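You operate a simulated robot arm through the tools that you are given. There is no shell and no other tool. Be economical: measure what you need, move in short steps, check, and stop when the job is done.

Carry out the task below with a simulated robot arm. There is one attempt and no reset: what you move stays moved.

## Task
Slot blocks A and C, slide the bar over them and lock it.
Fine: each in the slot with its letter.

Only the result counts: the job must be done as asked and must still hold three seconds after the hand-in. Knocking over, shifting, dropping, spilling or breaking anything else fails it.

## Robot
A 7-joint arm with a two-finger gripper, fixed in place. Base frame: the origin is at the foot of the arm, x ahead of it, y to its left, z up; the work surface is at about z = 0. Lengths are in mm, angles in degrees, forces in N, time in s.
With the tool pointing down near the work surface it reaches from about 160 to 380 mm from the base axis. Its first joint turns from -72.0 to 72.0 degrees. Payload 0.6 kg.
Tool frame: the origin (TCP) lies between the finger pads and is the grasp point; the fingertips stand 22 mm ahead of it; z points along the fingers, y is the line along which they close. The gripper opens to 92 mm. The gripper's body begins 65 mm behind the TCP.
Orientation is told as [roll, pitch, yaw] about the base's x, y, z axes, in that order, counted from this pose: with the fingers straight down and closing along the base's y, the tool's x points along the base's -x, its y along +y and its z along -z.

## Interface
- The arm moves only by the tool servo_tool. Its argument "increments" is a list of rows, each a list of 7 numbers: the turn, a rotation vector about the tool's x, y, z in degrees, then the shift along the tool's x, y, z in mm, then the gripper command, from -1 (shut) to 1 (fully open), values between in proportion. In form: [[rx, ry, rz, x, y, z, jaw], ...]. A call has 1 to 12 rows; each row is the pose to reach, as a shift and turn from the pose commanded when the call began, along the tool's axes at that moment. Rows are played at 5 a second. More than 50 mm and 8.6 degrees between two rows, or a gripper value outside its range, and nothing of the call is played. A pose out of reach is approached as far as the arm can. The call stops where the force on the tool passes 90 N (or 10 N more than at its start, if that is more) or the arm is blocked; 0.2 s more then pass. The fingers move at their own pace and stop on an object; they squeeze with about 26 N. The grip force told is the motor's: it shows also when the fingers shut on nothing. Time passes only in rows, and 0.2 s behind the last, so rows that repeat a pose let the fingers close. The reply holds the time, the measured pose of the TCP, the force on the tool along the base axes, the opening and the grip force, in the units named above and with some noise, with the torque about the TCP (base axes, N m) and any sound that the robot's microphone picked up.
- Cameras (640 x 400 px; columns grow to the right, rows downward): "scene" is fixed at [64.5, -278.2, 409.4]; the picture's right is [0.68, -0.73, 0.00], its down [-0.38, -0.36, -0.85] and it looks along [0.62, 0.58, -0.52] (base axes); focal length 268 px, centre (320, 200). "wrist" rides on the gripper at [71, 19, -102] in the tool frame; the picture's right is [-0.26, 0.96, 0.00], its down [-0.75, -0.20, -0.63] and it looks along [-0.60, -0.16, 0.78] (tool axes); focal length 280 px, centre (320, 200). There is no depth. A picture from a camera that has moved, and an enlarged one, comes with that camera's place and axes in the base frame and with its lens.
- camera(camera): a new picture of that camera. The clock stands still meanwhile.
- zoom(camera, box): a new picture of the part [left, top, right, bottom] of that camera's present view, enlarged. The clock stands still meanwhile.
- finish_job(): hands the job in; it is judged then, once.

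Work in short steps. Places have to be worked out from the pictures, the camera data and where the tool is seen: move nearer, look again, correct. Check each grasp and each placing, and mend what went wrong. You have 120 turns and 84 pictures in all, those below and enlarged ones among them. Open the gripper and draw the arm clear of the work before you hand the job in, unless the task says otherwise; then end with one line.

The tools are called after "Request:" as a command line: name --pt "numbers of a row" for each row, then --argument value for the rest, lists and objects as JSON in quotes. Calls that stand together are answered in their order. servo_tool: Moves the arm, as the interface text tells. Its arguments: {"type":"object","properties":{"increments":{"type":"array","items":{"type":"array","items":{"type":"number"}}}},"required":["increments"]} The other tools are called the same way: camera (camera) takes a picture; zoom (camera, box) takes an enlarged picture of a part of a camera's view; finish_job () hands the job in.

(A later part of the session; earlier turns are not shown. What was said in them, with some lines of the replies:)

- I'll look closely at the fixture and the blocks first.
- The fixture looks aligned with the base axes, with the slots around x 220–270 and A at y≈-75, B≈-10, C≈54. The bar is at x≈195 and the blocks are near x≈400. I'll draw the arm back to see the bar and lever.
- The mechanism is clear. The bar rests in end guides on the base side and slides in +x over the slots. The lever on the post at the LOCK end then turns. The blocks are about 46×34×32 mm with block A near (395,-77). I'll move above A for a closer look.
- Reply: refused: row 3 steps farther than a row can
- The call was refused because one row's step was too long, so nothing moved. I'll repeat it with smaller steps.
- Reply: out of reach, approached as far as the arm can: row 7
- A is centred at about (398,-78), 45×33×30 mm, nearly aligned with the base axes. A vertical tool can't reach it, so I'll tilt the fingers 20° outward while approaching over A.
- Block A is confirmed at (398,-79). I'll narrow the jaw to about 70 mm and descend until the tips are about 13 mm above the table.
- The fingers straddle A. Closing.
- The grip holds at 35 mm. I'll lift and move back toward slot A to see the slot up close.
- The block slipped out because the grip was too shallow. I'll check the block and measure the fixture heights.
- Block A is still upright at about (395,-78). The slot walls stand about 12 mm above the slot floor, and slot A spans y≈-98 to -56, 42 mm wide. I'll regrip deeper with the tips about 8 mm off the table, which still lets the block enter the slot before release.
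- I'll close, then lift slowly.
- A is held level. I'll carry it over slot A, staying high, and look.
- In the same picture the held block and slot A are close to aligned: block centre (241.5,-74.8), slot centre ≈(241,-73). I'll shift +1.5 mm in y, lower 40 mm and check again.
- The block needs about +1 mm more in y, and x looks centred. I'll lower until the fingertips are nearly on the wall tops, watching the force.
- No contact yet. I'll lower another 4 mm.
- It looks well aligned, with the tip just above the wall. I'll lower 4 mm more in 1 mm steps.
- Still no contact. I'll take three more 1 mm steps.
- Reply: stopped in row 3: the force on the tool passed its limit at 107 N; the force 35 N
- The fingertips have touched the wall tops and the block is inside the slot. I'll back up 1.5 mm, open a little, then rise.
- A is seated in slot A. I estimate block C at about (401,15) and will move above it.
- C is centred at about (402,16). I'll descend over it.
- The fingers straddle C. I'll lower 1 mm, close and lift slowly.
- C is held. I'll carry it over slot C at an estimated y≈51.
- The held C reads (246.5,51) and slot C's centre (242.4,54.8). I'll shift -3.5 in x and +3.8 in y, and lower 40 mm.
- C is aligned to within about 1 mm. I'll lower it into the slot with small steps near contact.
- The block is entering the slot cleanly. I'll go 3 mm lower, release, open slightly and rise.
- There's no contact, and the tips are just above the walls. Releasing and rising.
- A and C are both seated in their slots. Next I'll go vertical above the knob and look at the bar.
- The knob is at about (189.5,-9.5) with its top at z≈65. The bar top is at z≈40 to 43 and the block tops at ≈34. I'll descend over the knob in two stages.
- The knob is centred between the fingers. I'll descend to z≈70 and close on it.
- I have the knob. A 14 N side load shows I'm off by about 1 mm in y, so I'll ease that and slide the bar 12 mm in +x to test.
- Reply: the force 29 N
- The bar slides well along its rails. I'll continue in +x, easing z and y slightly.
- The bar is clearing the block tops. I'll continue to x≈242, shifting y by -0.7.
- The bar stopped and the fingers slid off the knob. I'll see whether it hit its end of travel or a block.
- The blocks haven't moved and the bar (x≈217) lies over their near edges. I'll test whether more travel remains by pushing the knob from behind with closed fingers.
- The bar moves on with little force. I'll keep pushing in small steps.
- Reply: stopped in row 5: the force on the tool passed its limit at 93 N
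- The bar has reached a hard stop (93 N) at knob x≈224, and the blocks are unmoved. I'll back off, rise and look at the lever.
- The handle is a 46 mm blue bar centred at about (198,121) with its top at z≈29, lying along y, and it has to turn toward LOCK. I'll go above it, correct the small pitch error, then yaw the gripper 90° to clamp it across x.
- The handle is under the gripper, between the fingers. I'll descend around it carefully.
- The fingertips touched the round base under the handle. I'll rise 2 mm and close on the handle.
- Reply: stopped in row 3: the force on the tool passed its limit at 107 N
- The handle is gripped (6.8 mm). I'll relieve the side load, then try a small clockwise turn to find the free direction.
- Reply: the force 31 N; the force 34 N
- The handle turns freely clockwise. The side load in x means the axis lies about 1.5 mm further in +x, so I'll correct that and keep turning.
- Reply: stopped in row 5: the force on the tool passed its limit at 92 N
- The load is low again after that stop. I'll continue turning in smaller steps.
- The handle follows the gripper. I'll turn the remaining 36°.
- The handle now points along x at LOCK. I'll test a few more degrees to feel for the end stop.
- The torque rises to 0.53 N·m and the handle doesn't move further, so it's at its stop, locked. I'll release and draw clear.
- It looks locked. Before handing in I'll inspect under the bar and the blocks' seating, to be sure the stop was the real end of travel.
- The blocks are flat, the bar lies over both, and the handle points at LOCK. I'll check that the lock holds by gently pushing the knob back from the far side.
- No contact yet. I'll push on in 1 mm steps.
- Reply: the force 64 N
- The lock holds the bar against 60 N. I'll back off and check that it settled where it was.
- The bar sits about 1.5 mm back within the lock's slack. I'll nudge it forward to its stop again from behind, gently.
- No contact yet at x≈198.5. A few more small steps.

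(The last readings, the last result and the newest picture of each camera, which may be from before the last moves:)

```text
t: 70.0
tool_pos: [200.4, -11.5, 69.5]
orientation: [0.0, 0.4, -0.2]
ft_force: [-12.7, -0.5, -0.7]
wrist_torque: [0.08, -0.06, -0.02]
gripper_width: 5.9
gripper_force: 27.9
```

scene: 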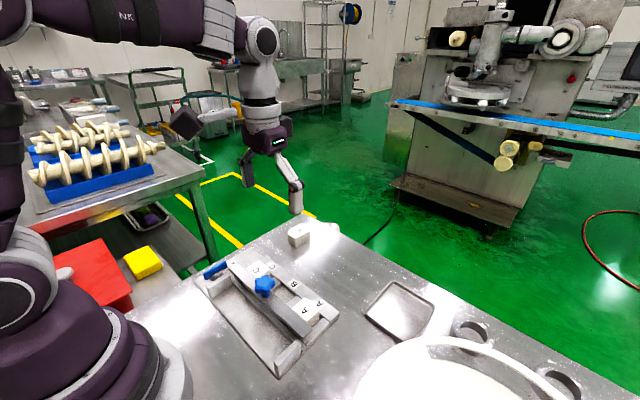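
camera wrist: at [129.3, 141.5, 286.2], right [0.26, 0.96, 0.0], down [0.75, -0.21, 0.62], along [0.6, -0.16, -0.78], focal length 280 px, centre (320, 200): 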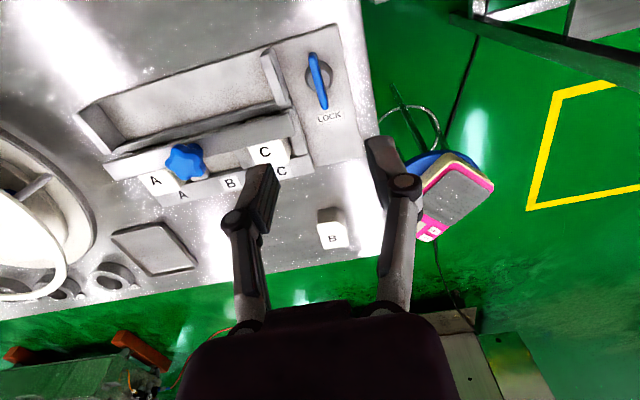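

Contact at 12.7 N. One more millimetre, then I'll check.

Request:
servo_tool --pt "0 0 0 -0.6 0 0 -1" --pt "0 0 0 -1.2 0 0 -1"

Request:
servo_tool --pt "0 0 0 6 0 0 -1" --pt "0 0 0 12 0 -20 -1" --pt "0 0 0 12 0 -60 -1" --pt "0 0 0 12 0 -100 -0.5" --pt "0 0 0 12 0 -140 0.5" --pt "0 0 0 0 0 -170 1" --pt "0 0 0 0 0 -170 1"

Request:
zoom --camera "scene" --box '[180, 220, 360, 380]'

```text
t: 70.5
tool_pos: [200.6, -11.5, 70.0]
orientation: [0.0, 0.6, -0.2]
ft_force: [-39.8, -4.3, 14.6]
wrist_torque: [-0.02, -0.23, -0.04]
gripper_width: 5.8
gripper_force: 27.9
```

```text
t: 72.2
tool_pos: [200.4, -12.8, 240.9]
orientation: [0.1, 0.3, -0.1]
ft_force: [0.4, -0.1, -0.1]
wrist_torque: [-0.01, -0.01, -0.01]
gripper_width: 91.7
gripper_force: 0.0
```

```text
2.50 times, centred on (270, 300) of scene
camera zoom: at [64.5, -278.2, 409.4], right [0.68, -0.73, 0.0], down [-0.38, -0.36, -0.85], along [0.62, 0.58, -0.52], focal length 670 px, centre (445, -50)
```

zoom: 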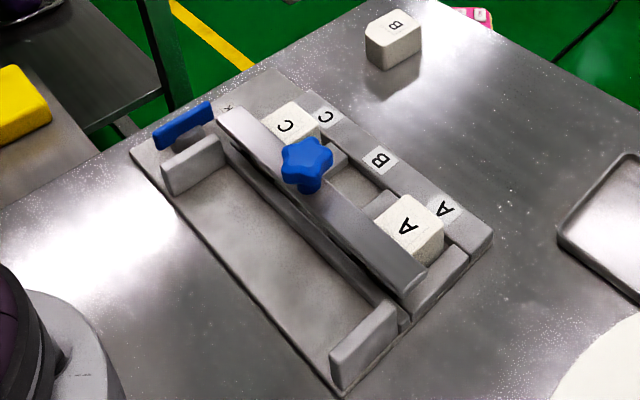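

The lock now holds the bar in both directions. A and C are seated in their slots with the bar over them, B is untouched, and the arm is clear with the gripper open. Handing in.

Request:
finish_job

```text
The job is handed in.
```

Blocks A and C are in the slots with their letters, and the bar is slid over them to its stop and locked. The lock held when I pushed the bar back (60 N) and forward (40 N).
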